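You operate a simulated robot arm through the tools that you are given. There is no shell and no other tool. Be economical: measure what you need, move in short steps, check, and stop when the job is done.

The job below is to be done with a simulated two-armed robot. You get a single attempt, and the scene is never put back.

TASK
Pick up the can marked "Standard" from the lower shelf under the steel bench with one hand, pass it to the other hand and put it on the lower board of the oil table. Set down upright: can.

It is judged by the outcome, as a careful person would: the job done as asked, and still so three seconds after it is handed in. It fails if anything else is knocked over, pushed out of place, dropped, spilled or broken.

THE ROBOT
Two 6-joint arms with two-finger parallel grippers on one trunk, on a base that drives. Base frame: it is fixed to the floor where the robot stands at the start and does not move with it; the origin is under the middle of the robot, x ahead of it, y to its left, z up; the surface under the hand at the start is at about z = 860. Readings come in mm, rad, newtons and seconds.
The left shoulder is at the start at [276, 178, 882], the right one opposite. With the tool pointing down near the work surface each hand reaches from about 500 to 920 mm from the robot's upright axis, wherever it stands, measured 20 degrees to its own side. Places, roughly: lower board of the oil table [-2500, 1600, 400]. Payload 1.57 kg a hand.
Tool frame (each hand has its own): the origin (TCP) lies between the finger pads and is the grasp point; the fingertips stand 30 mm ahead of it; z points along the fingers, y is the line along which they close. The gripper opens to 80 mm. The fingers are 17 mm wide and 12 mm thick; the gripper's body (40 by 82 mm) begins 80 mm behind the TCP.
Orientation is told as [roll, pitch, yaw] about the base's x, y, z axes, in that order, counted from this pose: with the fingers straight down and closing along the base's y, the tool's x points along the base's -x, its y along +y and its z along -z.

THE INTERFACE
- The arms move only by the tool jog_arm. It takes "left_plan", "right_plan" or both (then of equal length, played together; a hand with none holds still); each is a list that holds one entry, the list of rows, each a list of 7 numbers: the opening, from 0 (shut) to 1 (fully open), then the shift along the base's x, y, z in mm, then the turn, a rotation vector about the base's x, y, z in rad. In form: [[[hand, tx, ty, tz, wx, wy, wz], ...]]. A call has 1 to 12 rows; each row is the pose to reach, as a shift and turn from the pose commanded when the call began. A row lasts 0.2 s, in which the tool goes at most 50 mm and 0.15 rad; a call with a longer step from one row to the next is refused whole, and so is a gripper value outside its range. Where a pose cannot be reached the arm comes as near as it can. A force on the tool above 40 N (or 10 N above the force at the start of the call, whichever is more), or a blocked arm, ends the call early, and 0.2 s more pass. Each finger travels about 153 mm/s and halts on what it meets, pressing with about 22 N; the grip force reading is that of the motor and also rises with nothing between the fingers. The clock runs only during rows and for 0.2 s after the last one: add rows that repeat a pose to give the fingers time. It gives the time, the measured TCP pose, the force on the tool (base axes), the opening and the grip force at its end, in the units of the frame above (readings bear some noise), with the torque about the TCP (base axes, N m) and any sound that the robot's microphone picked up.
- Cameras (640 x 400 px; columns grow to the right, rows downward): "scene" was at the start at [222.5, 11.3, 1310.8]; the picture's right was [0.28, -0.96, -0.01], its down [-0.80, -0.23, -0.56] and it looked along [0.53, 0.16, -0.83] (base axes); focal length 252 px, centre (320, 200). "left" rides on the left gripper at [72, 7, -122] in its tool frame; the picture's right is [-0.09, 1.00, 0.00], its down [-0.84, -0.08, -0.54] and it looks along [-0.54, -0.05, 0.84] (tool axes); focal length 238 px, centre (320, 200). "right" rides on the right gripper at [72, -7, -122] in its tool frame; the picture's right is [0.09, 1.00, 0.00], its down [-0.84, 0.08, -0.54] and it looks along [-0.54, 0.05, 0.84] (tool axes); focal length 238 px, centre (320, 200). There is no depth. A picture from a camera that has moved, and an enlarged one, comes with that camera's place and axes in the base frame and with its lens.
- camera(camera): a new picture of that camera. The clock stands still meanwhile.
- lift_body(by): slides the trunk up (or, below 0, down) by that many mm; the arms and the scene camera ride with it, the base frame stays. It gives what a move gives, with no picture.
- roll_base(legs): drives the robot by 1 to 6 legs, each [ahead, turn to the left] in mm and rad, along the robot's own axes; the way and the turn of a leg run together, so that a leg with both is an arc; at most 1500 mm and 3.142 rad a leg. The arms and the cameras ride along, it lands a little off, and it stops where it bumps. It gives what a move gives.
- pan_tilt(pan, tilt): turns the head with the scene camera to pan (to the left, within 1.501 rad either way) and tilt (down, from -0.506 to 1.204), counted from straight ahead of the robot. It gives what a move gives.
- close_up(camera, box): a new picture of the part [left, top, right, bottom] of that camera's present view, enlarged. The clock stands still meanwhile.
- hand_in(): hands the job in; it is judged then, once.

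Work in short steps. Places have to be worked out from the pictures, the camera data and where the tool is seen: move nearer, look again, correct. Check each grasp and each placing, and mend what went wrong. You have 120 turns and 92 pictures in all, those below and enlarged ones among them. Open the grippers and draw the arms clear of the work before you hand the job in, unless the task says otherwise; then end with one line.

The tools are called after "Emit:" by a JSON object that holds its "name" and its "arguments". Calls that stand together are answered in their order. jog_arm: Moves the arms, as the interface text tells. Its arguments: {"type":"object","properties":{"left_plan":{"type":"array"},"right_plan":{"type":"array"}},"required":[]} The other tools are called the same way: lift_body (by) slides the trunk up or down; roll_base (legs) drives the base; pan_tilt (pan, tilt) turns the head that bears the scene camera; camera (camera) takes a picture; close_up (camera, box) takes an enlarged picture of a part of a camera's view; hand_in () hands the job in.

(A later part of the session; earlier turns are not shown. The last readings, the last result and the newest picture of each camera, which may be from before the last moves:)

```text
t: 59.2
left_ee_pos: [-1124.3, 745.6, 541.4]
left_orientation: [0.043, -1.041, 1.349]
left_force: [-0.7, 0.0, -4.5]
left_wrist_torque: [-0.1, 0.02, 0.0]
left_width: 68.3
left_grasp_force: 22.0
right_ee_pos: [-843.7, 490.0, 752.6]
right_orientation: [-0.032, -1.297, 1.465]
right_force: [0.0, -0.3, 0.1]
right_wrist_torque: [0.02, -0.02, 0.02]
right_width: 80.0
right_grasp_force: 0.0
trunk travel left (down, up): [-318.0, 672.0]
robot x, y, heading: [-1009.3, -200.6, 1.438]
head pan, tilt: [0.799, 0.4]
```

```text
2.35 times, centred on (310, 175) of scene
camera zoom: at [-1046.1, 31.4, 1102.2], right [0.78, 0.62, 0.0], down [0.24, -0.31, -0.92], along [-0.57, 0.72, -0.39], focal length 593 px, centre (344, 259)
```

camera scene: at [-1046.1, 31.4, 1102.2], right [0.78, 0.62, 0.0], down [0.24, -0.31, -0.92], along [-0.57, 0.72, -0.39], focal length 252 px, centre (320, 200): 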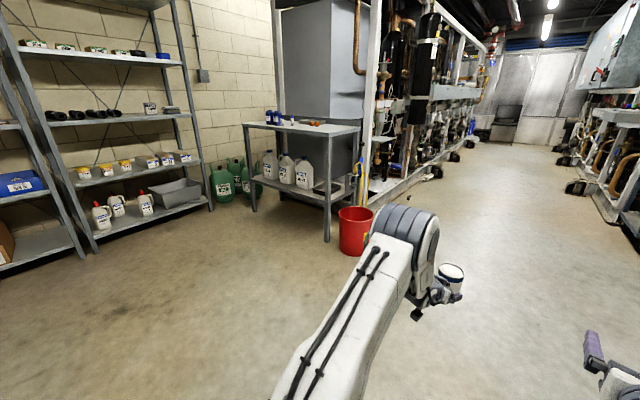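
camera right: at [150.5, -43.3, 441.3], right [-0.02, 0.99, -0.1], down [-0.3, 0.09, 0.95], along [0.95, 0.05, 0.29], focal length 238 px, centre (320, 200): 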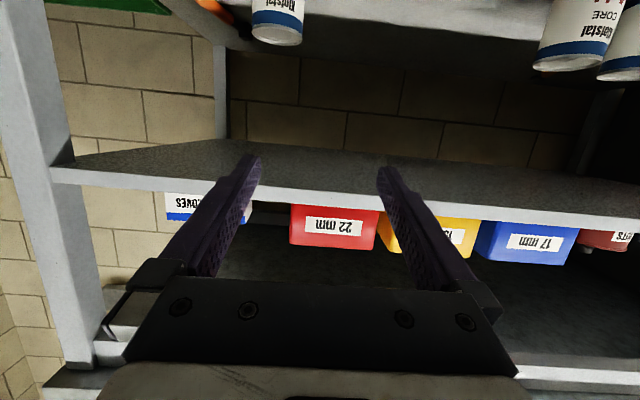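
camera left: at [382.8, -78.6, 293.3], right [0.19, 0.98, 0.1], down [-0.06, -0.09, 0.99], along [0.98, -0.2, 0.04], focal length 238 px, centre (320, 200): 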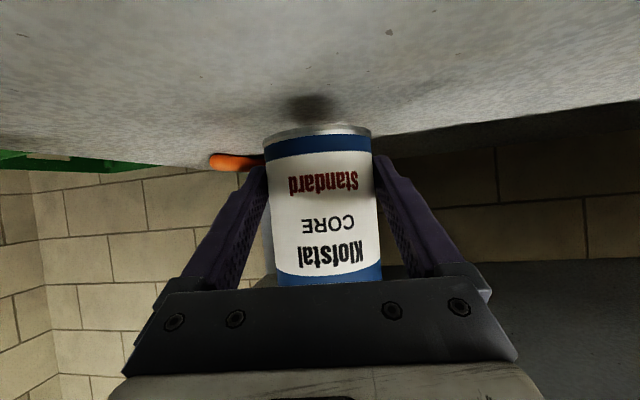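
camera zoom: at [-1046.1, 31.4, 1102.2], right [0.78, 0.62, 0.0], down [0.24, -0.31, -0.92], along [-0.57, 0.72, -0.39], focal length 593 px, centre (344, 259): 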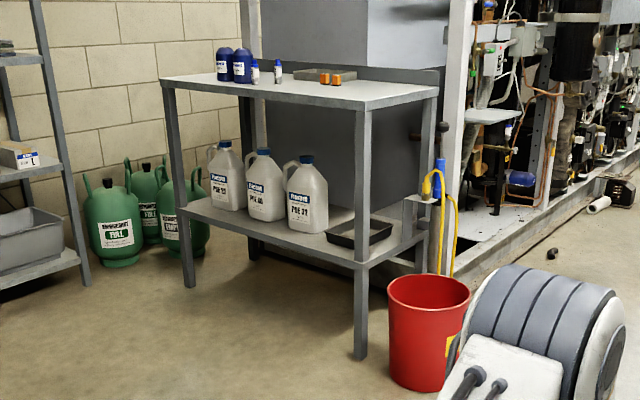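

The lower board spans about x -2900…-2000, y 1340…1690 at z≈400, with three jugs and a black tray on it; its open front faces -y. I do the handover here first: bring the can to the middle and up with the left hand, yawing it inward.

Emit:
{"name": "jog_arm", "arguments": {"left_plan": [[[0.6, 0, 0, 30, 0, 0, 0], [0.6, 10, -10, 60, 0, 0, 0], [0.6, 30, -30, 80, 0, 0, -0.06], [0.6, 50, -50, 100, 0, 0, -0.12], [0.6, 70, -70, 110, 0, 0, -0.18], [0.6, 90, -90, 120, 0, 0, -0.25], [0.6, 110, -110, 130, 0, 0, -0.31], [0.6, 130, -125, 140, 0, 0, -0.38], [0.6, 150, -140, 150, 0, 0, -0.45], [0.6, 161, -145, 150, 0, 0, -0.5]]]}}

Emit:
{"name": "pan_tilt", "arguments": {"pan": 0, "tilt": 0.6}}

Emit:
{"name": "camera", "arguments": {"camera": "scene"}}

Emit:
{"name": "camera", "arguments": {"camera": "left"}}

```text
t: 61.4
left_ee_pos: [-963.2, 600.1, 692.3]
left_orientation: [0.044, -1.039, 0.848]
left_force: [-0.9, 0.6, -4.6]
left_wrist_torque: [-0.1, 0.05, -0.02]
left_width: 68.1
left_grasp_force: 21.6
right_ee_pos: [-843.2, 491.2, 754.1]
right_orientation: [-0.031, -1.298, 1.464]
right_force: [-0.4, -0.4, 1.0]
right_wrist_torque: [-0.01, 0.02, 0.0]
right_width: 80.1
right_grasp_force: 0.1
trunk travel left (down, up): [-318.0, 672.0]
robot x, y, heading: [-1012.9, -202.9, 1.44]
head pan, tilt: [0.799, 0.4]
```

```text
t: 62.6
left_ee_pos: [-964.2, 602.4, 693.2]
left_orientation: [0.042, -1.041, 0.851]
left_force: [1.1, 0.4, -5.3]
left_wrist_torque: [-0.06, 0.07, -0.01]
left_width: 68.2
left_grasp_force: 21.6
right_ee_pos: [-843.4, 491.3, 751.7]
right_orientation: [-0.032, -1.296, 1.465]
right_force: [-0.4, 0.4, -1.8]
right_wrist_torque: [-0.01, -0.01, -0.03]
right_width: 80.1
right_grasp_force: 0.1
trunk travel left (down, up): [-318.0, 672.0]
robot x, y, heading: [-1010.2, -199.5, 1.439]
head pan, tilt: [0.0, 0.6]
```

```text
59 pictures are left
camera scene: at [-977.3, 46.3, 1084.0], right [0.99, -0.13, 0.0], down [-0.07, -0.56, -0.83], along [0.11, 0.82, -0.56], focal length 252 px, centre (320, 200)
```

scene: 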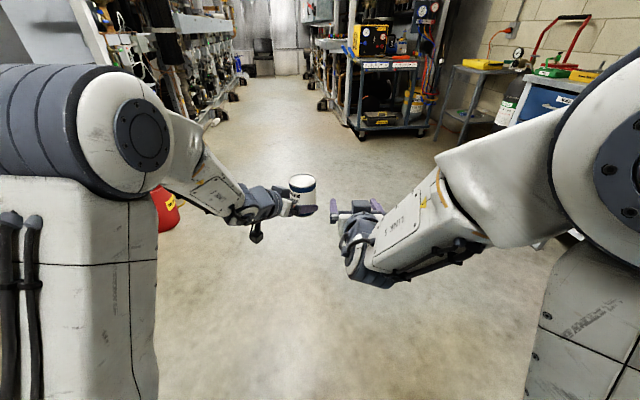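

```text
58 pictures are left
camera left: at [-1058.5, 494.5, 692.6], right [-0.74, 0.66, 0.1], down [0.05, -0.1, 0.99], along [0.67, 0.74, 0.04], focal length 238 px, centre (320, 200)
```

left: 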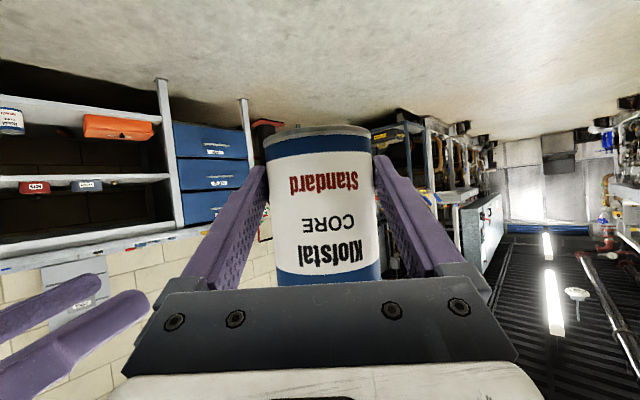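

The left hand obeyed exactly; the can's axis is at about (-956, 611), z 659–757. The right hand shall come in perpendicular (yaw 2.47), tilted 30°, gripping high. First I set its pitch and move it clear, then yaw it.

Emit:
{"name": "jog_arm", "arguments": {"right_plan": [[[1, 10, -10, 30, -0.123, 0.021, 0], [1, 20, -20, 60, -0.247, 0.042, 0.01], [1, 20, -20, 60, -0.247, 0.042, 0.01]]]}}

Emit:
{"name": "jog_arm", "arguments": {"right_plan": [[[1, 5, 0, 0, 0, 0, 0.12], [1, 10, 0, 0, 0, 0, 0.24], [1, 15, 5, 0, 0, 0, 0.36], [1, 15, 10, 0, 0, 0, 0.48], [1, 15, 20, 0, 0, 0, 0.6], [1, 15, 25, 0, 0, 0, 0.72], [1, 10, 30, 0, 0, 0, 0.84], [1, 5, 35, 0, 0, 0, 0.95], [1, 0, 40, 0, 0, 0, 1.03], [1, 0, 40, 0, 0, 0, 1.03]]]}}

Emit:
{"name": "camera", "arguments": {"camera": "right"}}

Emit:
{"name": "camera", "arguments": {"camera": "scene"}}

```text
t: 63.4
left_ee_pos: [-963.8, 600.9, 693.2]
left_orientation: [0.044, -1.041, 0.85]
left_force: [0.4, -0.4, -4.2]
left_wrist_torque: [-0.07, 0.07, 0.04]
left_width: 68.3
left_grasp_force: 22.2
right_ee_pos: [-823.2, 473.6, 813.6]
right_orientation: [0.006, -1.047, 1.441]
right_force: [-0.3, -0.5, -0.1]
right_wrist_torque: [0.01, 0.03, -0.03]
right_width: 80.2
right_grasp_force: 0.1
trunk travel left (down, up): [-318.0, 672.0]
robot x, y, heading: [-1015.7, -201.7, 1.442]
head pan, tilt: [0.0, 0.6]
```

```text
t: 65.6
left_ee_pos: [-963.9, 600.4, 692.0]
left_orientation: [0.042, -1.04, 0.851]
left_force: [-0.4, 0.1, -4.3]
left_wrist_torque: [-0.09, 0.07, -0.01]
left_width: 68.1
left_grasp_force: 21.7
right_ee_pos: [-824.0, 511.2, 813.8]
right_orientation: [0.001, -1.048, 2.475]
right_force: [0.4, -0.7, -0.3]
right_wrist_torque: [0.03, 0.0, 0.0]
right_width: 80.1
right_grasp_force: 0.1
right hand out of reach, approached as far as the arm can: row 2
trunk travel left (down, up): [-318.0, 672.0]
robot x, y, heading: [-1010.3, -207.8, 1.435]
head pan, tilt: [0.0, 0.6]
```

```text
57 pictures are left
camera right: at [-708.1, 430.9, 811.9], right [-0.58, -0.81, -0.08], down [-0.01, -0.09, 1.0], along [-0.82, 0.58, 0.05], focal length 238 px, centre (320, 200)
```

right: 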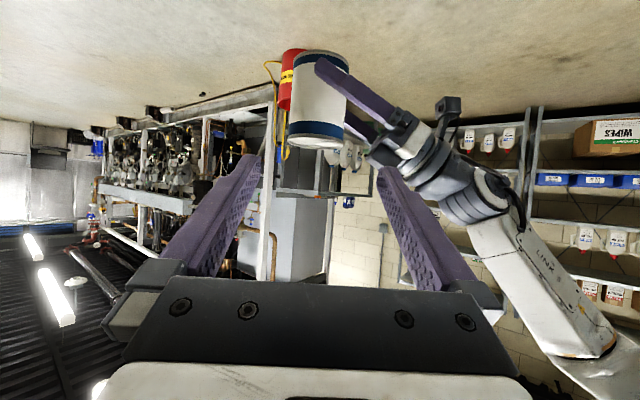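

```text
56 pictures are left
camera scene: at [-977.2, 46.3, 1084.0], right [0.99, -0.13, 0.0], down [-0.07, -0.56, -0.82], along [0.11, 0.82, -0.57], focal length 252 px, centre (320, 200)
```

scene: 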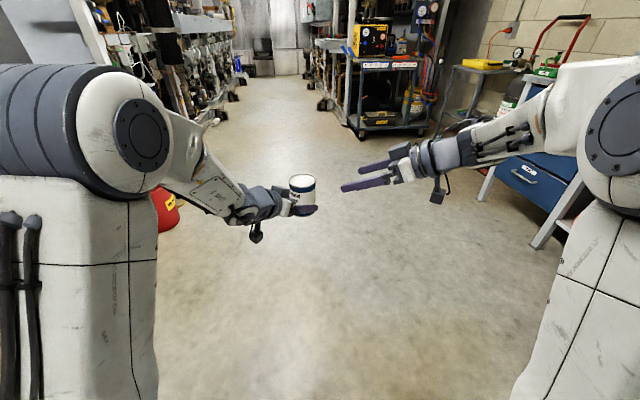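

The right hand is well placed, laterally within ~1 mm of the can's axis. I advance along its axis partway and check.

Emit:
{"name": "jog_arm", "arguments": {"right_plan": [[[1, -24, 19, -12, 0, 0, 0], [1, -47, 37, -24, 0, 0, 0], [1, -66, 52, -38, 0, 0, 0], [1, -76, 60, -45, 0, 0, 0]]]}}

Emit:
{"name": "camera", "arguments": {"camera": "right"}}

Emit:
{"name": "close_up", "arguments": {"camera": "scene", "box": [220, 130, 460, 270]}}

```text
t: 66.6
left_ee_pos: [-963.6, 600.8, 692.6]
left_orientation: [0.042, -1.04, 0.849]
left_force: [-0.7, 0.3, -4.3]
left_wrist_torque: [-0.03, 0.08, 0.04]
left_width: 68.2
left_grasp_force: 22.0
right_ee_pos: [-898.5, 571.1, 768.8]
right_orientation: [0.002, -1.048, 2.474]
right_force: [0.5, -0.6, -0.2]
right_wrist_torque: [0.0, -0.01, -0.01]
right_width: 80.0
right_grasp_force: 0.1
trunk travel left (down, up): [-318.0, 672.0]
robot x, y, heading: [-1009.7, -199.5, 1.441]
head pan, tilt: [0.0, 0.6]
```

```text
55 pictures are left
camera right: at [-783.0, 490.1, 767.1], right [-0.58, -0.81, -0.08], down [-0.01, -0.09, 1.0], along [-0.81, 0.58, 0.05], focal length 238 px, centre (320, 200)
```

right: 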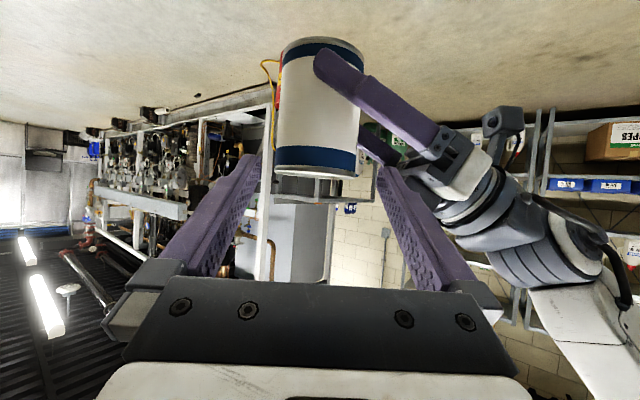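

```text
2.67 times, centred on (340, 200) of scene
camera zoom: at [-977.2, 46.2, 1084.0], right [0.99, -0.13, 0.0], down [-0.07, -0.56, -0.82], along [0.11, 0.82, -0.57], focal length 672 px, centre (267, 200)
```

zoom: 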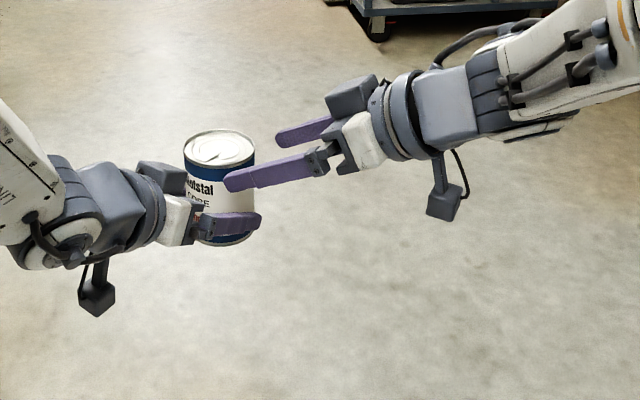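

Centred and above the left fingers. I advance the remaining 58 mm.

Emit:
{"name": "jog_arm", "arguments": {"right_plan": [[[1, -15, 12, -11, 0, 0, 0], [1, -31, 24, -23, 0, 0, 0], [1, -46, 36, -34, 0, 0, 0], [1, -46, 36, -34, 0, 0, 0]]]}}

Emit:
{"name": "camera", "arguments": {"camera": "right"}}

Emit:
{"name": "close_up", "arguments": {"camera": "scene", "box": [240, 140, 400, 250]}}

```text
t: 67.6
left_ee_pos: [-963.0, 601.9, 692.7]
left_orientation: [0.045, -1.04, 0.851]
left_force: [-0.2, 0.3, -4.1]
left_wrist_torque: [-0.08, 0.05, -0.04]
left_width: 68.1
left_grasp_force: 22.5
right_ee_pos: [-946.1, 605.8, 734.8]
right_orientation: [0.001, -1.048, 2.472]
right_force: [-0.2, -0.1, -0.4]
right_wrist_torque: [0.01, -0.01, 0.0]
right_width: 80.1
right_grasp_force: 0.1
trunk travel left (down, up): [-318.0, 672.0]
robot x, y, heading: [-1008.8, -205.8, 1.443]
head pan, tilt: [0.0, 0.6]
```

```text
53 pictures are left
camera right: at [-829.2, 524.8, 733.1], right [-0.58, -0.81, -0.08], down [-0.01, -0.09, 1.0], along [-0.81, 0.58, 0.05], focal length 238 px, centre (320, 200)
```

right: 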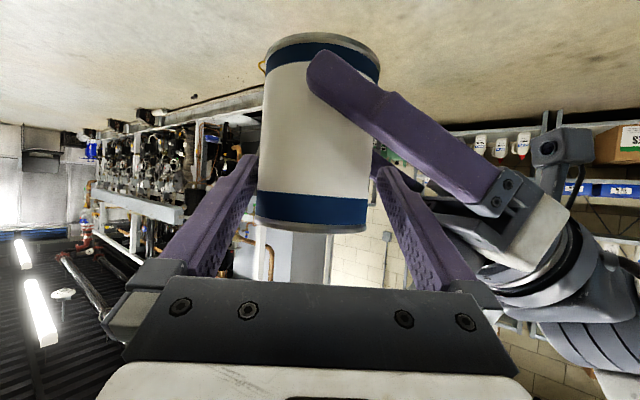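

```text
3.64 times, centred on (320, 195) of scene
camera zoom: at [-977.2, 46.3, 1084.0], right [0.99, -0.13, 0.0], down [-0.07, -0.56, -0.82], along [0.11, 0.82, -0.57], focal length 916 px, centre (320, 218)
```

zoom: 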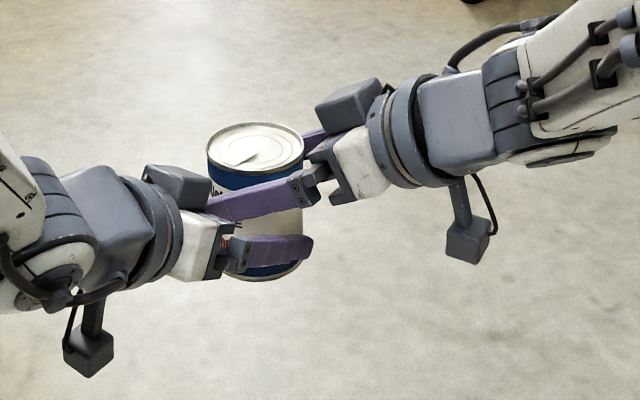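

Both hands are in place without contact. I close the right gripper.

Emit:
{"name": "jog_arm", "arguments": {"right_plan": [[[0.8, 0, 0, 0, 0, 0, 0], [0.6, 0, 0, 0, 0, 0, 0], [0.6, 0, 0, 0, 0, 0, 0]]]}}

```text
t: 68.4
left_ee_pos: [-964.9, 600.5, 692.0]
left_orientation: [0.042, -1.041, 0.851]
left_force: [-8.9, -12.1, -0.3]
left_wrist_torque: [-0.09, -0.07, 0.08]
left_width: 67.9
left_grasp_force: 22.3
right_ee_pos: [-944.8, 607.4, 734.8]
right_orientation: [-0.001, -1.045, 2.474]
right_force: [8.8, 11.8, -0.4]
right_wrist_torque: [0.57, -0.29, -0.32]
right_width: 68.0
right_grasp_force: 22.0
trunk travel left (down, up): [-318.0, 672.0]
robot x, y, heading: [-1010.3, -202.6, 1.444]
head pan, tilt: [0.0, 0.6]
```

The right hand holds (68 mm); there is a 15 N cross-load, which I relieve by a 1.5 mm shift.

Emit:
{"name": "jog_arm", "arguments": {"right_plan": [[[0.6, 0.9, 1.2, 0, 0, 0, 0], [0.6, 0.9, 1.2, 0, 0, 0, 0]]]}}

```text
t: 69.0
left_ee_pos: [-965.5, 602.3, 692.3]
left_orientation: [0.043, -1.039, 0.855]
left_force: [-11.0, 3.0, -7.6]
left_wrist_torque: [-0.34, 0.39, 0.38]
left_width: 68.1
left_grasp_force: 22.2
right_ee_pos: [-944.9, 606.8, 734.8]
right_orientation: [0.004, -1.047, 2.474]
right_force: [10.0, -2.9, 3.9]
right_wrist_torque: [0.15, -0.76, -0.23]
right_width: 68.2
right_grasp_force: 22.2
trunk travel left (down, up): [-318.0, 672.0]
robot x, y, heading: [-1009.4, -203.1, 1.445]
head pan, tilt: [0.0, 0.6]
```

Loads are moderate. I open the left gripper slowly.

Emit:
{"name": "jog_arm", "arguments": {"left_plan": [[[0.9, 0, 0, 0, 0, 0, 0], [1, 0, 0, 0, 0, 0, 0], [1, 0, 0, 0, 0, 0, 0]]]}}

Emit:
{"name": "camera", "arguments": {"camera": "left"}}

```text
t: 69.8
left_ee_pos: [-963.6, 601.1, 692.6]
left_orientation: [0.044, -1.042, 0.848]
left_force: [0.1, 0.6, 0.1]
left_wrist_torque: [0.01, -0.02, 0.02]
left_width: 80.1
left_grasp_force: 0.0
right_ee_pos: [-945.0, 606.7, 733.2]
right_orientation: [0.003, -1.048, 2.472]
right_force: [-0.3, -1.0, 0.1]
right_wrist_torque: [-0.01, -0.05, -0.03]
right_width: 68.1
right_grasp_force: 22.4
trunk travel left (down, up): [-318.0, 672.0]
robot x, y, heading: [-1009.2, -203.3, 1.448]
head pan, tilt: [0.0, 0.6]
```

```text
51 pictures are left
camera left: at [-1058.3, 494.6, 692.8], right [-0.74, 0.66, 0.1], down [0.05, -0.1, 0.99], along [0.67, 0.74, 0.04], focal length 238 px, centre (320, 200)
```

left: 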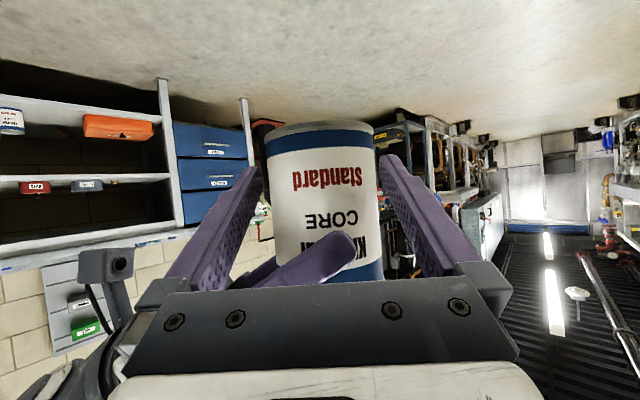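

The can stays with the right hand. I withdraw the left hand horizontally back.

Emit:
{"name": "jog_arm", "arguments": {"left_plan": [[[1, -12, -16, 0, 0, 0, 0], [1, -25, -31, 0, 0, 0, 0], [1, -43, -55, 0, 0, 0, 0], [1, -62, -78, 0, 0, 0, 0], [1, -81, -102, 0, 0, 0, 0], [1, -95, -115, 0, 0, 0, 0]]]}}

Emit:
{"name": "camera", "arguments": {"camera": "scene"}}

Emit:
{"name": "camera", "arguments": {"camera": "right"}}

```text
t: 71.2
left_ee_pos: [-1057.4, 485.1, 693.6]
left_orientation: [0.044, -1.04, 0.849]
left_force: [0.3, -0.7, 0.1]
left_wrist_torque: [-0.03, -0.02, 0.03]
left_width: 80.2
left_grasp_force: 0.1
right_ee_pos: [-945.0, 607.8, 733.3]
right_orientation: [0.002, -1.047, 2.47]
right_force: [-0.1, -0.5, -0.6]
right_wrist_torque: [-0.06, -0.06, -0.02]
right_width: 68.1
right_grasp_force: 21.6
trunk travel left (down, up): [-318.0, 672.0]
robot x, y, heading: [-1010.1, -198.0, 1.44]
head pan, tilt: [0.0, 0.6]
```

```text
50 pictures are left
camera scene: at [-977.2, 46.4, 1084.0], right [0.99, -0.13, 0.0], down [-0.07, -0.56, -0.82], along [0.11, 0.82, -0.57], focal length 252 px, centre (320, 200)
```

scene: 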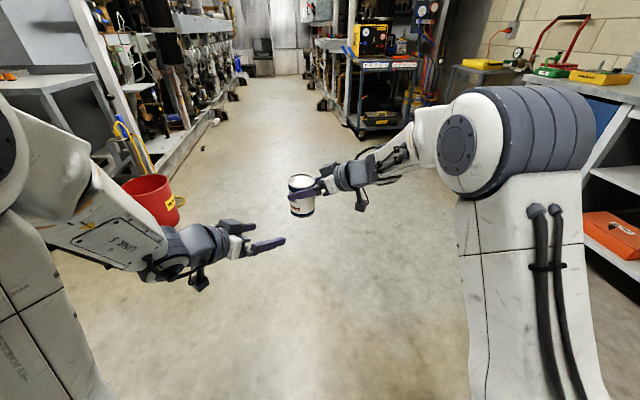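

```text
49 pictures are left
camera right: at [-828.2, 526.5, 732.3], right [-0.58, -0.81, -0.08], down [-0.01, -0.09, 1.0], along [-0.81, 0.58, 0.05], focal length 238 px, centre (320, 200)
```

right: 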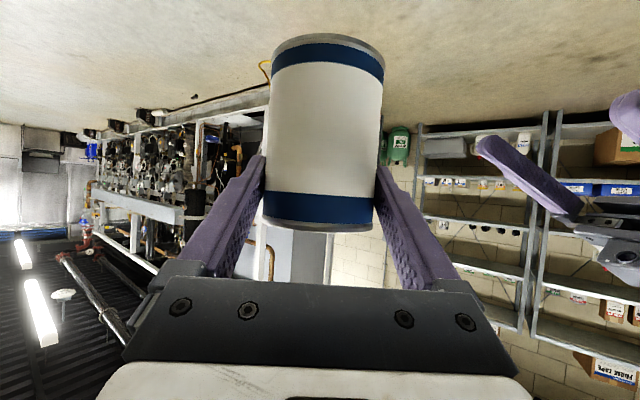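

Handover done. I bring the right hand to a forward-pointing carrying pose.

Emit:
{"name": "jog_arm", "arguments": {"right_plan": [[[0.6, 20, 4, 0, 0, 0, -0.11], [0.6, 42, 8, 0, 0, 0, -0.22], [0.6, 63, 12, 0, 0, 0, -0.33], [0.6, 84, 16, 0, 0, 0, -0.44], [0.6, 105, 20, 0, 0, 0, -0.55], [0.6, 126, 24, 0, 0, 0, -0.66], [0.6, 147, 28, 0, 0, 0, -0.77], [0.6, 167, 30, 0, 0, 0, -0.85], [0.6, 167, 30, 0, 0, 0, -0.85]]], "left_plan": [[[1, -5, -2, 0, 0, 0, 0.06], [1, -10, -5, 0, 0, 0, 0.12], [1, -15, -8, 0, 0, 0, 0.18], [1, -20, -10, 0, 0, 0, 0.24], [1, -25, -12, 0, 0, 0, 0.3], [1, -30, -15, 0, 0, 0, 0.36], [1, -35, -18, 0, 0, 0, 0.4], [1, -40, -20, 0, 0, 0, 0.4], [1, -45, -20, 0, 0, 0, 0.4]]]}}

Emit:
{"name": "pan_tilt", "arguments": {"pan": 1.2, "tilt": 0.5}}

Emit:
{"name": "camera", "arguments": {"camera": "scene"}}

```text
t: 73.2
left_ee_pos: [-1096.3, 513.1, 710.6]
left_orientation: [0.042, -1.038, 1.25]
left_force: [-0.1, 0.2, -1.2]
left_wrist_torque: [-0.04, -0.01, -0.01]
left_width: 80.1
left_grasp_force: 0.0
left hand out of reach, approached as far as the arm can: row 1, 2, 3, 4, 5, 6, 7, 8, 9
right_ee_pos: [-778.6, 637.5, 734.0]
right_orientation: [0.0, -1.045, 1.624]
right_force: [-0.3, 1.3, -0.7]
right_wrist_torque: [-0.02, -0.01, 0.03]
right_width: 67.8
right_grasp_force: 22.6
trunk travel left (down, up): [-318.0, 672.0]
robot x, y, heading: [-1013.9, -202.4, 1.445]
head pan, tilt: [0.0, 0.6]
```

```text
t: 74.6
left_ee_pos: [-1097.4, 513.3, 710.1]
left_orientation: [0.043, -1.039, 1.249]
left_force: [-0.5, 0.6, -0.6]
left_wrist_torque: [-0.03, 0.01, 0.01]
left_width: 80.0
left_grasp_force: 0.0
right_ee_pos: [-779.4, 638.1, 732.6]
right_orientation: [0.001, -1.045, 1.623]
right_force: [0.3, 0.5, 0.0]
right_wrist_torque: [-0.08, 0.02, 0.01]
right_width: 67.9
right_grasp_force: 22.3
trunk travel left (down, up): [-318.0, 672.0]
robot x, y, heading: [-1010.6, -202.3, 1.438]
head pan, tilt: [1.201, 0.499]
```

```text
48 pictures are left
camera scene: at [-1068.4, 2.3, 1093.1], right [0.48, 0.88, 0.0], down [0.42, -0.23, -0.88], along [-0.77, 0.42, -0.48], focal length 252 px, centre (320, 200)
```

scene: 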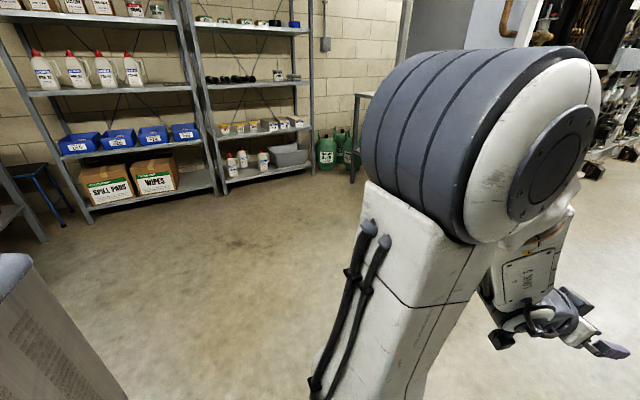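

Floor is free. I drive in toward the front of the oil table, stopping well short of it and of the shelves, then face it.

Emit:
{"name": "roll_base", "arguments": {"legs": [[0, 1.47], [1050, 0], [0, -1.2]]}}

Emit:
{"name": "pan_tilt", "arguments": {"pan": 0.2, "tilt": 0.5}}

Emit:
{"name": "camera", "arguments": {"camera": "scene"}}

```text
t: 86.5
left_ee_pos: [-2289.1, 709.7, 710.4]
left_orientation: [0.045, -1.04, 1.52]
left_force: [0.1, -0.4, -0.4]
left_wrist_torque: [0.01, -0.01, 0.0]
left_width: 80.0
left_grasp_force: 0.0
right_ee_pos: [-2015.4, 916.0, 733.4]
right_orientation: [0.002, -1.045, 1.891]
right_force: [0.0, -0.3, 0.2]
right_wrist_torque: [-0.03, -0.04, -0.02]
right_width: 67.9
right_grasp_force: 21.7
trunk travel left (down, up): [-318.0, 672.0]
robot x, y, heading: [-2015.8, 46.6, 1.71]
head pan, tilt: [1.201, 0.499]
```

```text
t: 87.7
left_ee_pos: [-2287.4, 709.9, 710.9]
left_orientation: [0.044, -1.04, 1.517]
left_force: [0.1, -0.1, 0.2]
left_wrist_torque: [0.0, 0.0, 0.0]
left_width: 80.0
left_grasp_force: 0.0
right_ee_pos: [-2016.1, 915.3, 734.3]
right_orientation: [0.004, -1.046, 1.892]
right_force: [0.2, 0.5, 0.9]
right_wrist_torque: [-0.05, -0.04, 0.02]
right_width: 68.1
right_grasp_force: 22.2
trunk travel left (down, up): [-318.0, 672.0]
robot x, y, heading: [-2015.7, 45.0, 1.712]
head pan, tilt: [0.201, 0.499]
```

```text
47 pictures are left
camera scene: at [-2065.4, 290.2, 1093.1], right [0.94, 0.33, 0.0], down [0.16, -0.45, -0.88], along [-0.29, 0.83, -0.48], focal length 252 px, centre (320, 200)
```

scene: 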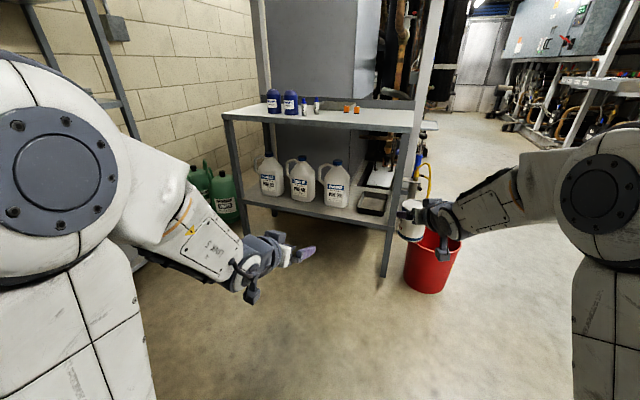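

Emit:
{"name": "close_up", "arguments": {"camera": "scene", "box": [215, 90, 435, 240]}}

```text
2.67 times, centred on (325, 165) of scene
camera zoom: at [-2065.4, 290.2, 1093.1], right [0.94, 0.33, 0.0], down [0.16, -0.45, -0.88], along [-0.29, 0.83, -0.48], focal length 672 px, centre (307, 293)
```

zoom: 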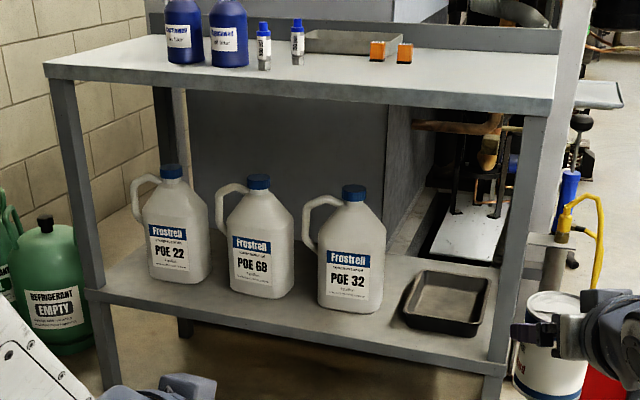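

The free spot is the front strip between the POE 32 jug and the tray, centred about (-2293, 1398). I yaw the right hand to face the table, lower the trunk so that the can rides ~35 mm above the board level, and shift the base over.

Emit:
{"name": "jog_arm", "arguments": {"right_plan": [[[0.6, 0, 0, 0, 0, 0, -0.1], [0.6, 0, 0, 0, 0, 0, -0.2], [0.6, 0, 0, 0, 0, 0, -0.25], [0.6, 0, 0, 0, 0, 0, -0.25]]]}}

Emit:
{"name": "lift_body", "arguments": {"by": -220}}

Emit:
{"name": "roll_base", "arguments": {"legs": [[0, 0.79], [290, 0], [0, -0.79]]}}

Emit:
{"name": "camera", "arguments": {"camera": "scene"}}

Emit:
{"name": "camera", "arguments": {"camera": "right"}}

```text
t: 88.7
left_ee_pos: [-2288.4, 711.1, 710.4]
left_orientation: [0.043, -1.04, 1.519]
left_force: [0.9, -0.5, -0.5]
left_wrist_torque: [-0.01, -0.02, -0.03]
left_width: 79.9
left_grasp_force: 0.1
right_ee_pos: [-2016.2, 916.1, 733.5]
right_orientation: [0.002, -1.045, 1.643]
right_force: [0.4, 0.1, 0.6]
right_wrist_torque: [-0.07, -0.03, -0.02]
right_width: 67.8
right_grasp_force: 21.6
trunk travel left (down, up): [-318.0, 672.0]
robot x, y, heading: [-2018.4, 45.6, 1.707]
head pan, tilt: [0.201, 0.499]
```

```text
t: 91.0
left_ee_pos: [-2288.0, 709.7, 490.5]
left_orientation: [0.044, -1.04, 1.519]
left_force: [0.3, 0.3, 0.6]
left_wrist_torque: [-0.04, 0.03, -0.02]
left_width: 80.1
left_grasp_force: 0.1
right_ee_pos: [-2015.8, 915.4, 513.4]
right_orientation: [0.002, -1.045, 1.642]
right_force: [0.4, -0.5, 0.5]
right_wrist_torque: [-0.06, -0.02, -0.01]
right_width: 68.0
right_grasp_force: 22.0
trunk travel left (down, up): [-98.0, 892.0]
robot x, y, heading: [-2010.2, 43.3, 1.713]
head pan, tilt: [0.201, 0.499]
```

```text
t: 97.1
left_ee_pos: [-2504.4, 896.2, 489.9]
left_orientation: [0.043, -1.038, 1.498]
left_force: [-0.1, -0.3, -0.8]
left_wrist_torque: [-0.01, 0.01, 0.01]
left_width: 79.8
left_grasp_force: 0.0
right_ee_pos: [-2228.3, 1096.1, 512.8]
right_orientation: [0.002, -1.045, 1.622]
right_force: [-0.1, -0.2, 0.6]
right_wrist_torque: [-0.09, -0.02, -0.02]
right_width: 67.9
right_grasp_force: 22.4
trunk travel left (down, up): [-98.0, 892.0]
robot x, y, heading: [-2246.8, 220.9, 1.684]
head pan, tilt: [0.201, 0.499]
```

```text
45 pictures are left
camera scene: at [-2289.8, 471.3, 873.1], right [0.95, 0.31, 0.0], down [0.15, -0.45, -0.88], along [-0.28, 0.83, -0.48], focal length 252 px, centre (320, 200)
```

scene: 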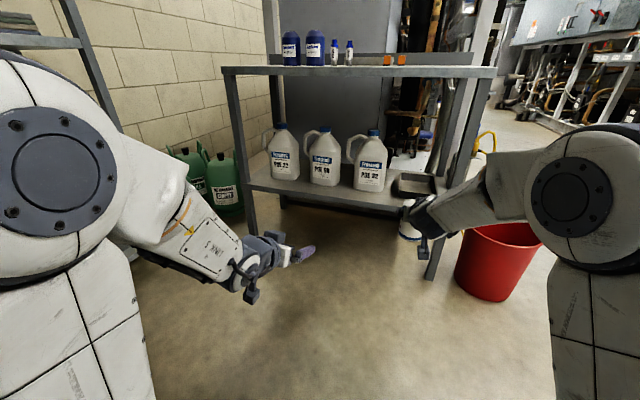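

```text
44 pictures are left
camera right: at [-2212.6, 955.8, 511.8], right [-0.99, -0.1, -0.08], down [-0.07, -0.05, 1.0], along [-0.1, 0.99, 0.05], focal length 238 px, centre (320, 200)
```

right: 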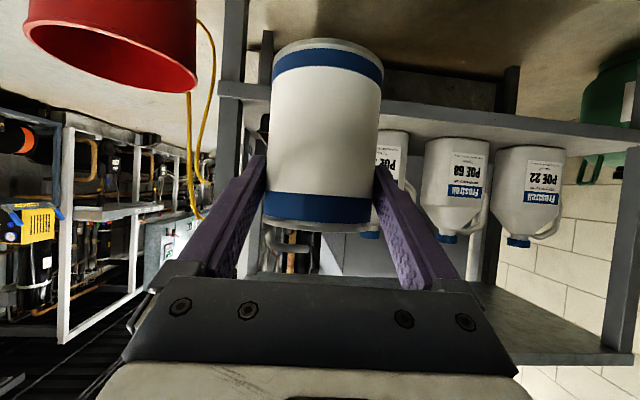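

I enlarge both views to measure the board's edge, height and the free spot.

Emit:
{"name": "close_up", "arguments": {"camera": "scene", "box": [320, 130, 480, 240]}}

Emit:
{"name": "close_up", "arguments": {"camera": "right", "box": [360, 70, 640, 260]}}

```text
3.64 times, centred on (400, 185) of scene
camera zoom: at [-2289.8, 471.3, 873.1], right [0.95, 0.31, 0.0], down [0.15, -0.45, -0.88], along [-0.28, 0.83, -0.48], focal length 916 px, centre (29, 254)
```

zoom: 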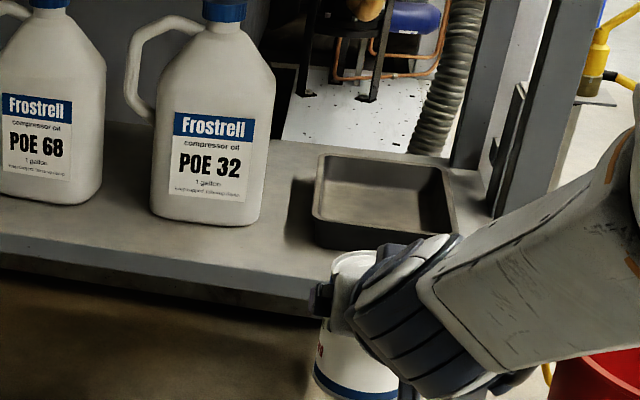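

```text
2.11 times, centred on (500, 165) of right
camera zoom: at [-2212.6, 955.8, 511.8], right [-0.99, -0.1, -0.08], down [-0.07, -0.05, 1.0], along [-0.1, 0.99, 0.05], focal length 502 px, centre (-59, 274)
```

zoom: 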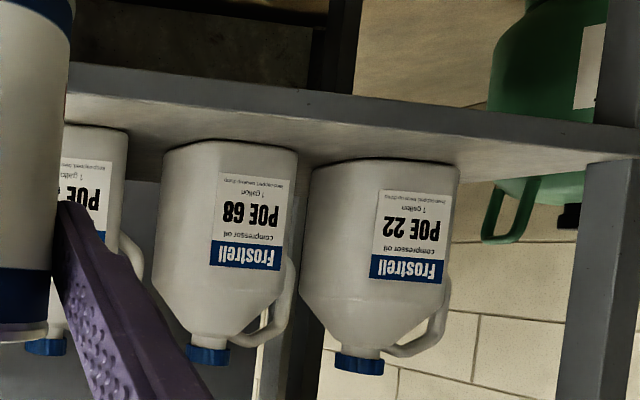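

Combining both views, the board's top is at z≈378, its front edge at y≈1350; jug fronts at y≈1480, tray's front-left corner at about (-2280, 1448). Target: can axis at (-2310, 1400). I turn +0.04 and drive 200 mm, then check.

Emit:
{"name": "roll_base", "arguments": {"legs": [[0, 0.04], [200, 0]]}}

Emit:
{"name": "camera", "arguments": {"camera": "scene"}}

Emit:
{"name": "camera", "arguments": {"camera": "right"}}

```text
t: 99.1
left_ee_pos: [-2564.2, 1082.9, 490.6]
left_orientation: [0.044, -1.037, 1.543]
left_force: [-0.1, 0.0, 0.2]
left_wrist_torque: [0.0, -0.01, 0.0]
left_width: 79.9
left_grasp_force: 0.1
right_ee_pos: [-2294.9, 1293.7, 512.5]
right_orientation: [0.002, -1.045, 1.665]
right_force: [-0.1, 0.7, 0.5]
right_wrist_torque: [-0.07, -0.01, 0.03]
right_width: 67.8
right_grasp_force: 22.2
trunk travel left (down, up): [-98.0, 892.0]
robot x, y, heading: [-2277.3, 424.1, 1.731]
head pan, tilt: [0.201, 0.499]
```

```text
41 pictures are left
camera scene: at [-2331.8, 667.6, 873.1], right [0.94, 0.35, 0.0], down [0.17, -0.45, -0.88], along [-0.31, 0.82, -0.48], focal length 252 px, centre (320, 200)
```

scene: 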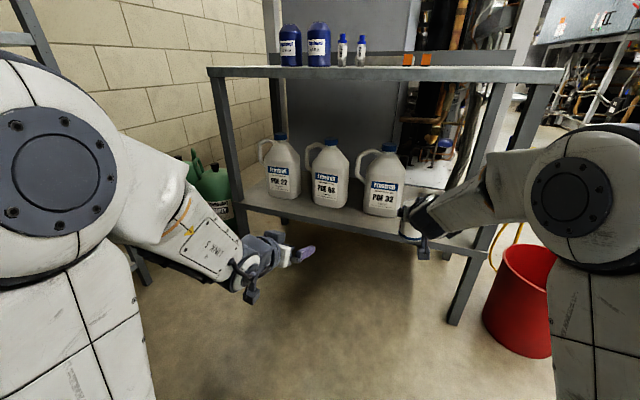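

```text
40 pictures are left
camera right: at [-2274.7, 1154.9, 511.7], right [-0.99, -0.14, -0.08], down [-0.07, -0.06, 1.0], along [-0.15, 0.99, 0.05], focal length 238 px, centre (320, 200)
```

right: 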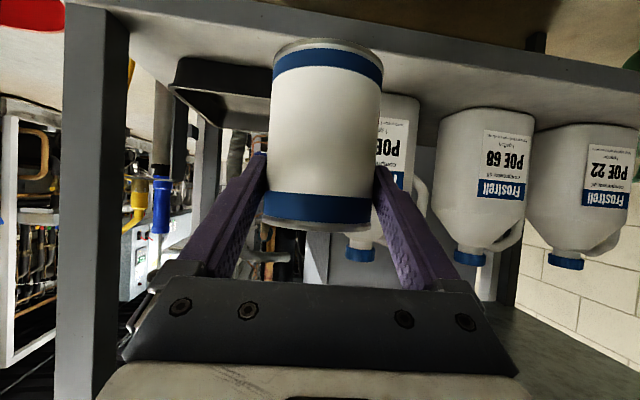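

The line-up is good: the remaining shift is (-14, +95), which a 96 mm drive along the heading gives. I drive it and check.

Emit:
{"name": "roll_base", "arguments": {"legs": [[96, 0]]}}

Emit:
{"name": "pan_tilt", "arguments": {"pan": 0, "tilt": 0.5}}

Emit:
{"name": "camera", "arguments": {"camera": "scene"}}

Emit:
{"name": "camera", "arguments": {"camera": "right"}}

```text
t: 100.3
left_ee_pos: [-2577.8, 1178.0, 490.6]
left_orientation: [0.045, -1.04, 1.539]
left_force: [0.1, -1.1, -0.3]
left_wrist_torque: [-0.02, 0.02, 0.0]
left_width: 80.2
left_grasp_force: 0.0
right_ee_pos: [-2310.0, 1388.8, 512.8]
right_orientation: [0.003, -1.046, 1.662]
right_force: [-0.7, 0.3, 0.3]
right_wrist_torque: [-0.07, 0.01, 0.0]
right_width: 68.0
right_grasp_force: 22.1
trunk travel left (down, up): [-98.0, 892.0]
robot x, y, heading: [-2289.7, 517.8, 1.732]
head pan, tilt: [0.201, 0.499]
```

```text
t: 101.0
left_ee_pos: [-2578.5, 1178.4, 490.3]
left_orientation: [0.044, -1.038, 1.54]
left_force: [-0.2, -0.4, -0.2]
left_wrist_torque: [-0.03, 0.01, -0.01]
left_width: 79.9
left_grasp_force: 0.1
right_ee_pos: [-2310.8, 1388.6, 512.6]
right_orientation: [0.002, -1.046, 1.664]
right_force: [-0.7, 0.4, -0.2]
right_wrist_torque: [-0.06, -0.04, -0.03]
right_width: 67.9
right_grasp_force: 21.9
trunk travel left (down, up): [-98.0, 892.0]
robot x, y, heading: [-2291.5, 516.7, 1.732]
head pan, tilt: [0.0, 0.499]
```

```text
39 pictures are left
camera scene: at [-2329.1, 767.1, 873.1], right [0.99, 0.16, 0.0], down [0.08, -0.47, -0.88], along [-0.14, 0.87, -0.48], focal length 252 px, centre (320, 200)
```

scene: 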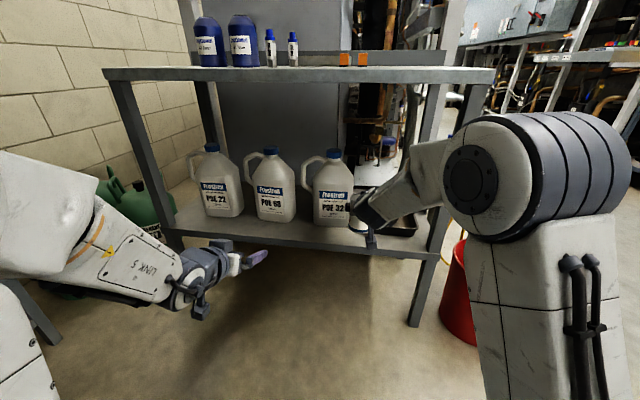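

```text
38 pictures are left
camera right: at [-2289.1, 1249.6, 511.5], right [-0.99, -0.14, -0.08], down [-0.07, -0.06, 1.0], along [-0.14, 0.99, 0.04], focal length 238 px, centre (320, 200)
```

right: 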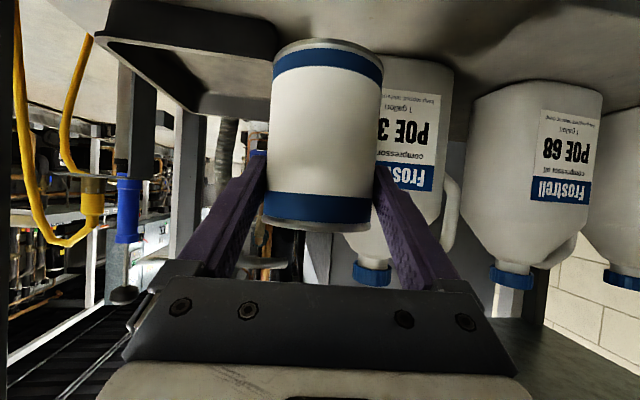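

Position is right: axis ≈(-2312, 1400), clear of tray and jug. I lower the trunk by 40 mm and look at the gap.

Emit:
{"name": "lift_body", "arguments": {"by": -40}}

Emit:
{"name": "close_up", "arguments": {"camera": "scene", "box": [290, 120, 450, 250]}}

Emit:
{"name": "camera", "arguments": {"camera": "right"}}

```text
t: 101.8
left_ee_pos: [-2578.1, 1178.4, 451.1]
left_orientation: [0.045, -1.04, 1.538]
left_force: [0.7, 0.4, -0.3]
left_wrist_torque: [0.0, -0.03, 0.03]
left_width: 80.0
left_grasp_force: 0.0
right_ee_pos: [-2310.7, 1388.7, 473.0]
right_orientation: [0.002, -1.047, 1.665]
right_force: [0.2, -0.5, -0.2]
right_wrist_torque: [-0.1, -0.02, -0.04]
right_width: 68.2
right_grasp_force: 22.5
trunk travel left (down, up): [-58.0, 932.0]
robot x, y, heading: [-2291.2, 520.6, 1.735]
head pan, tilt: [0.0, 0.499]
```

```text
3.08 times, centred on (370, 185) of scene
camera zoom: at [-2329.1, 767.2, 833.1], right [0.99, 0.16, 0.0], down [0.08, -0.47, -0.88], along [-0.14, 0.87, -0.48], focal length 776 px, centre (166, 246)
```

zoom: 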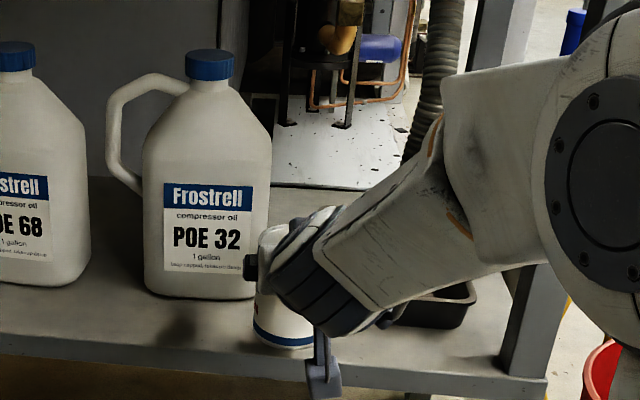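

```text
36 pictures are left
camera right: at [-2289.1, 1249.7, 471.6], right [-0.99, -0.14, -0.08], down [-0.07, -0.06, 1.0], along [-0.14, 0.99, 0.05], focal length 238 px, centre (320, 200)
```

right: 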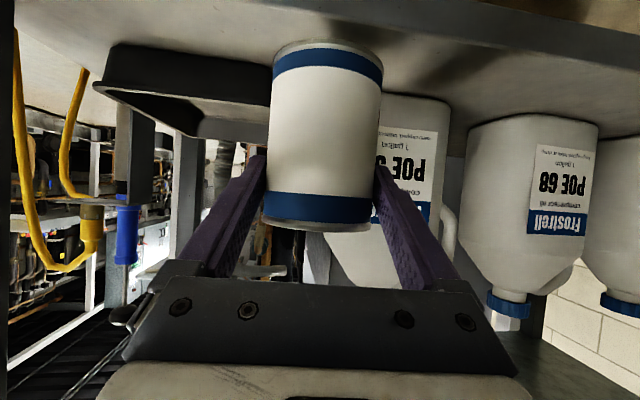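

About 20 mm remain. I lower the hand gently in small rows, watching the force.

Emit:
{"name": "jog_arm", "arguments": {"right_plan": [[[0.6, 0, 2, -4, 0, 0, 0], [0.6, 0, 4, -8, 0, 0, 0], [0.6, 0, 5, -11, 0, 0, 0], [0.6, 0, 5, -14, 0, 0, 0]]]}}

```text
t: 102.8
left_ee_pos: [-2577.6, 1178.7, 449.7]
left_orientation: [0.043, -1.038, 1.54]
left_force: [0.2, -0.1, -0.3]
left_wrist_torque: [0.0, -0.02, -0.03]
left_width: 80.1
left_grasp_force: 0.0
right_ee_pos: [-2310.0, 1393.3, 459.2]
right_orientation: [0.001, -1.047, 1.665]
right_force: [0.6, 0.1, -0.6]
right_wrist_torque: [-0.07, 0.0, -0.01]
right_width: 67.7
right_grasp_force: 22.2
trunk travel left (down, up): [-58.0, 932.0]
robot x, y, heading: [-2289.5, 516.4, 1.729]
head pan, tilt: [0.0, 0.499]
```

No contact yet; I continue down in 2 mm rows.

Emit:
{"name": "jog_arm", "arguments": {"right_plan": [[[0.6, 0, 0, -2, 0, 0, 0], [0.6, 0, 0, -4, 0, 0, 0], [0.6, 0, 0, -6, 0, 0, 0]]]}}

Emit:
{"name": "close_up", "arguments": {"camera": "right", "box": [220, 10, 460, 160]}}

```text
t: 103.6
left_ee_pos: [-2578.7, 1177.5, 451.0]
left_orientation: [0.043, -1.038, 1.539]
left_force: [-0.1, 0.6, 0.7]
left_wrist_torque: [0.0, -0.02, 0.04]
left_width: 80.0
left_grasp_force: 0.1
right_ee_pos: [-2309.2, 1393.9, 454.1]
right_orientation: [0.003, -1.044, 1.665]
right_force: [-0.3, 0.2, 0.0]
right_wrist_torque: [-0.05, 0.01, 0.0]
right_width: 67.9
right_grasp_force: 21.9
trunk travel left (down, up): [-58.0, 932.0]
robot x, y, heading: [-2289.8, 517.8, 1.73]
head pan, tilt: [0.0, 0.499]
```

```text
2.67 times, centred on (340, 85) of right
camera zoom: at [-2289.1, 1254.8, 451.9], right [-0.99, -0.14, -0.08], down [-0.07, -0.06, 1.0], along [-0.14, 0.99, 0.04], focal length 636 px, centre (267, 507)
```

zoom: 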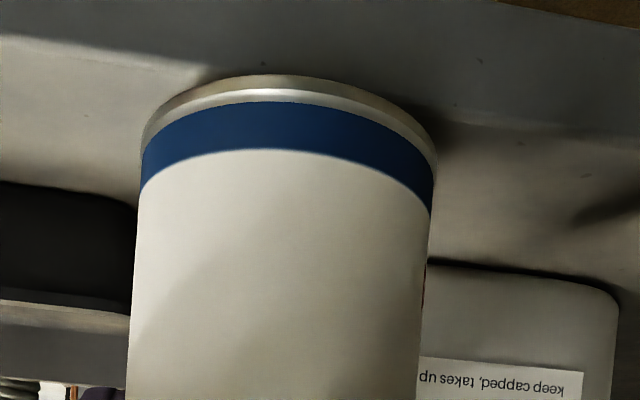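

Still no contact force; nearly at the board. I go on in 1.5 mm rows.

Emit:
{"name": "jog_arm", "arguments": {"right_plan": [[[0.6, 0, 0, -1.5, 0, 0, 0], [0.6, 0, 0, -3, 0, 0, 0], [0.6, 0, 0, -4.5, 0, 0, 0]]]}}

```text
t: 104.4
left_ee_pos: [-2578.1, 1178.1, 451.0]
left_orientation: [0.043, -1.039, 1.539]
left_force: [0.5, 0.3, 0.5]
left_wrist_torque: [-0.01, 0.02, 0.01]
left_width: 80.1
left_grasp_force: 0.0
right_ee_pos: [-2310.2, 1392.9, 448.9]
right_orientation: [0.002, -1.046, 1.665]
right_force: [0.4, 0.0, 0.2]
right_wrist_torque: [-0.12, 0.0, 0.01]
right_width: 67.5
right_grasp_force: 22.5
trunk travel left (down, up): [-58.0, 932.0]
robot x, y, heading: [-2288.8, 520.1, 1.728]
head pan, tilt: [0.0, 0.499]
```

Still free. I look closely at the bottom gap before going on.

Emit:
{"name": "close_up", "arguments": {"camera": "right", "box": [240, 10, 420, 110]}}

Emit:
{"name": "close_up", "arguments": {"camera": "scene", "box": [320, 180, 410, 250]}}

```text
3.56 times, centred on (330, 60) of right
camera zoom: at [-2289.0, 1254.7, 447.1], right [-0.99, -0.14, -0.08], down [-0.07, -0.06, 1.0], along [-0.14, 0.99, 0.04], focal length 848 px, centre (284, 698)
```

zoom: 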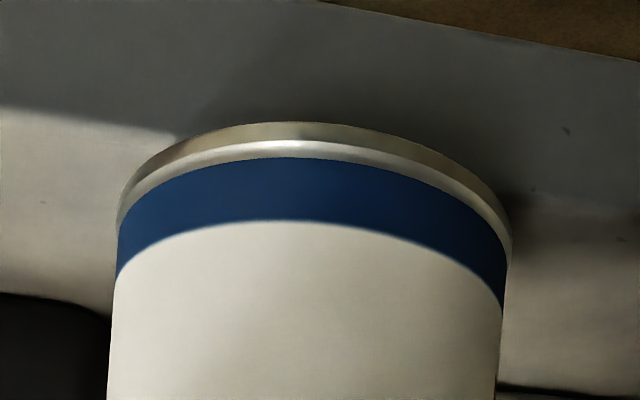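

```text
5.71 times, centred on (365, 215) of scene
camera zoom: at [-2329.1, 767.1, 833.1], right [0.99, 0.16, 0.0], down [0.08, -0.47, -0.88], along [-0.14, 0.87, -0.48], focal length 1440 px, centre (63, 114)
```

zoom: 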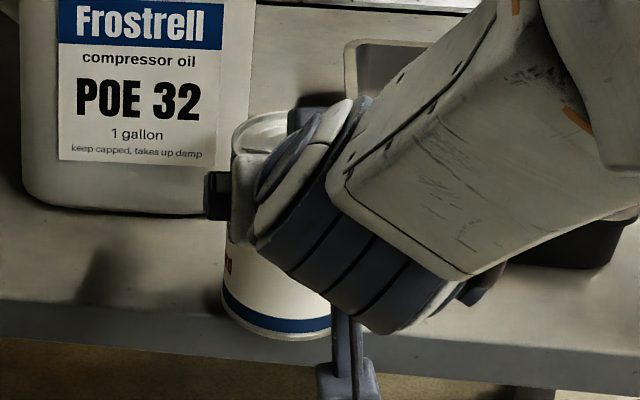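

The board-edge reading is ambiguous between the two nearly collinear views, so I use the left hand's camera from the side to see the can against the board's edge.

Emit:
{"name": "camera", "arguments": {"camera": "left"}}

```text
32 pictures are left
camera left: at [-2583.5, 1035.4, 451.0], right [-0.99, 0.04, 0.1], down [0.1, -0.04, 0.99], along [0.04, 1.0, 0.04], focal length 238 px, centre (320, 200)
```

left: 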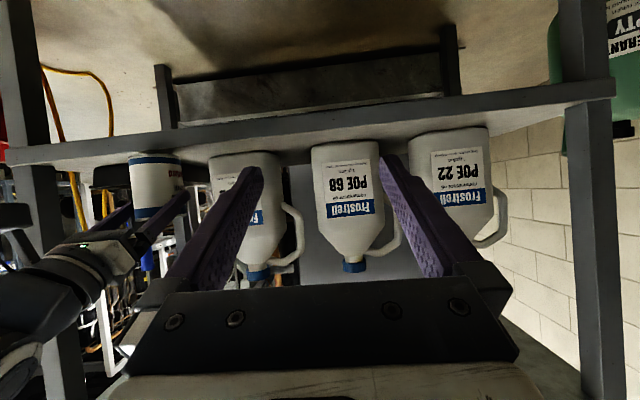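

Emit:
{"name": "close_up", "arguments": {"camera": "left", "box": [80, 110, 300, 240]}}

```text
2.91 times, centred on (190, 175) of left
camera zoom: at [-2583.5, 1035.4, 451.0], right [-0.99, 0.04, 0.1], down [0.1, -0.04, 0.99], along [0.04, 1.0, 0.04], focal length 693 px, centre (698, 273)
```

zoom: 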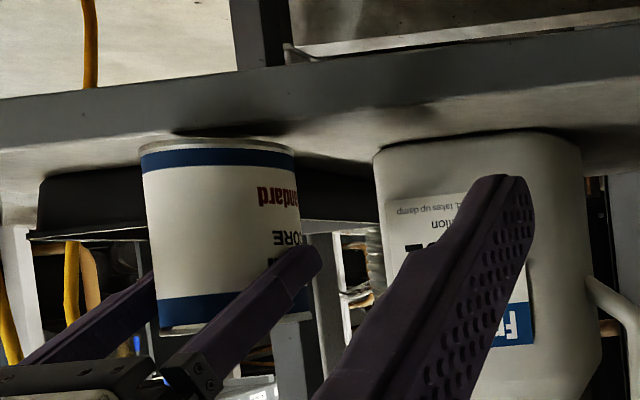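

The rays from three views suggest the board is lower (z≈361) with its edge nearer the can than I thought, so I must not release. I raise the left hand for a steeper view.

Emit:
{"name": "jog_arm", "arguments": {"left_plan": [[[1, 0, 0, 35, 0, 0, 0], [1, 5, 0, 70, 0, 0, 0], [1, 15, 0, 105, 0, 0, 0], [1, 30, 0, 140, 0, 0, 0], [1, 45, 0, 160, 0, 0, 0]]]}}

Emit:
{"name": "camera", "arguments": {"camera": "left"}}

```text
t: 105.6
left_ee_pos: [-2529.5, 1179.9, 611.3]
left_orientation: [-0.048, -1.043, 1.629]
left_force: [-2.0, -0.8, -0.9]
left_wrist_torque: [0.04, -0.02, -0.2]
left_width: 80.0
left_grasp_force: 0.1
right_ee_pos: [-2309.5, 1393.2, 448.7]
right_orientation: [0.0, -1.046, 1.665]
right_force: [-0.6, -0.7, -0.1]
right_wrist_torque: [-0.06, -0.02, 0.03]
right_width: 68.1
right_grasp_force: 22.2
trunk travel left (down, up): [-58.0, 932.0]
robot x, y, heading: [-2289.2, 518.8, 1.73]
head pan, tilt: [0.0, 0.499]
```

```text
30 pictures are left
camera left: at [-2533.1, 1036.7, 611.3], right [-1.0, 0.03, 0.05], down [0.05, -0.05, 1.0], along [0.03, 1.0, 0.04], focal length 238 px, centre (320, 200)
```

left: 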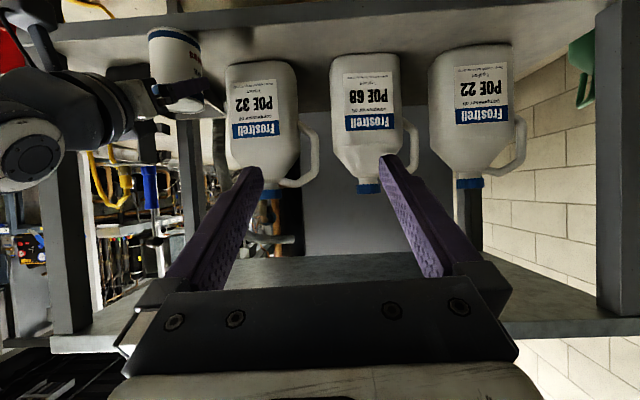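

Emit:
{"name": "close_up", "arguments": {"camera": "left", "box": [100, 0, 300, 120]}}

```text
3.20 times, centred on (200, 60) of left
camera zoom: at [-2533.1, 1036.7, 611.3], right [-1.0, 0.03, 0.05], down [0.05, -0.05, 1.0], along [0.03, 1.0, 0.04], focal length 763 px, centre (704, 648)
```

zoom: 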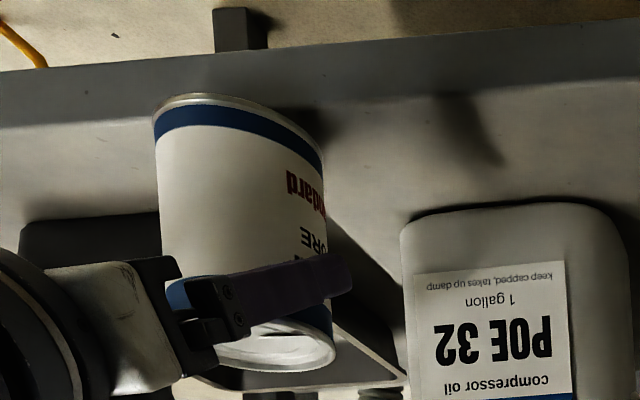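

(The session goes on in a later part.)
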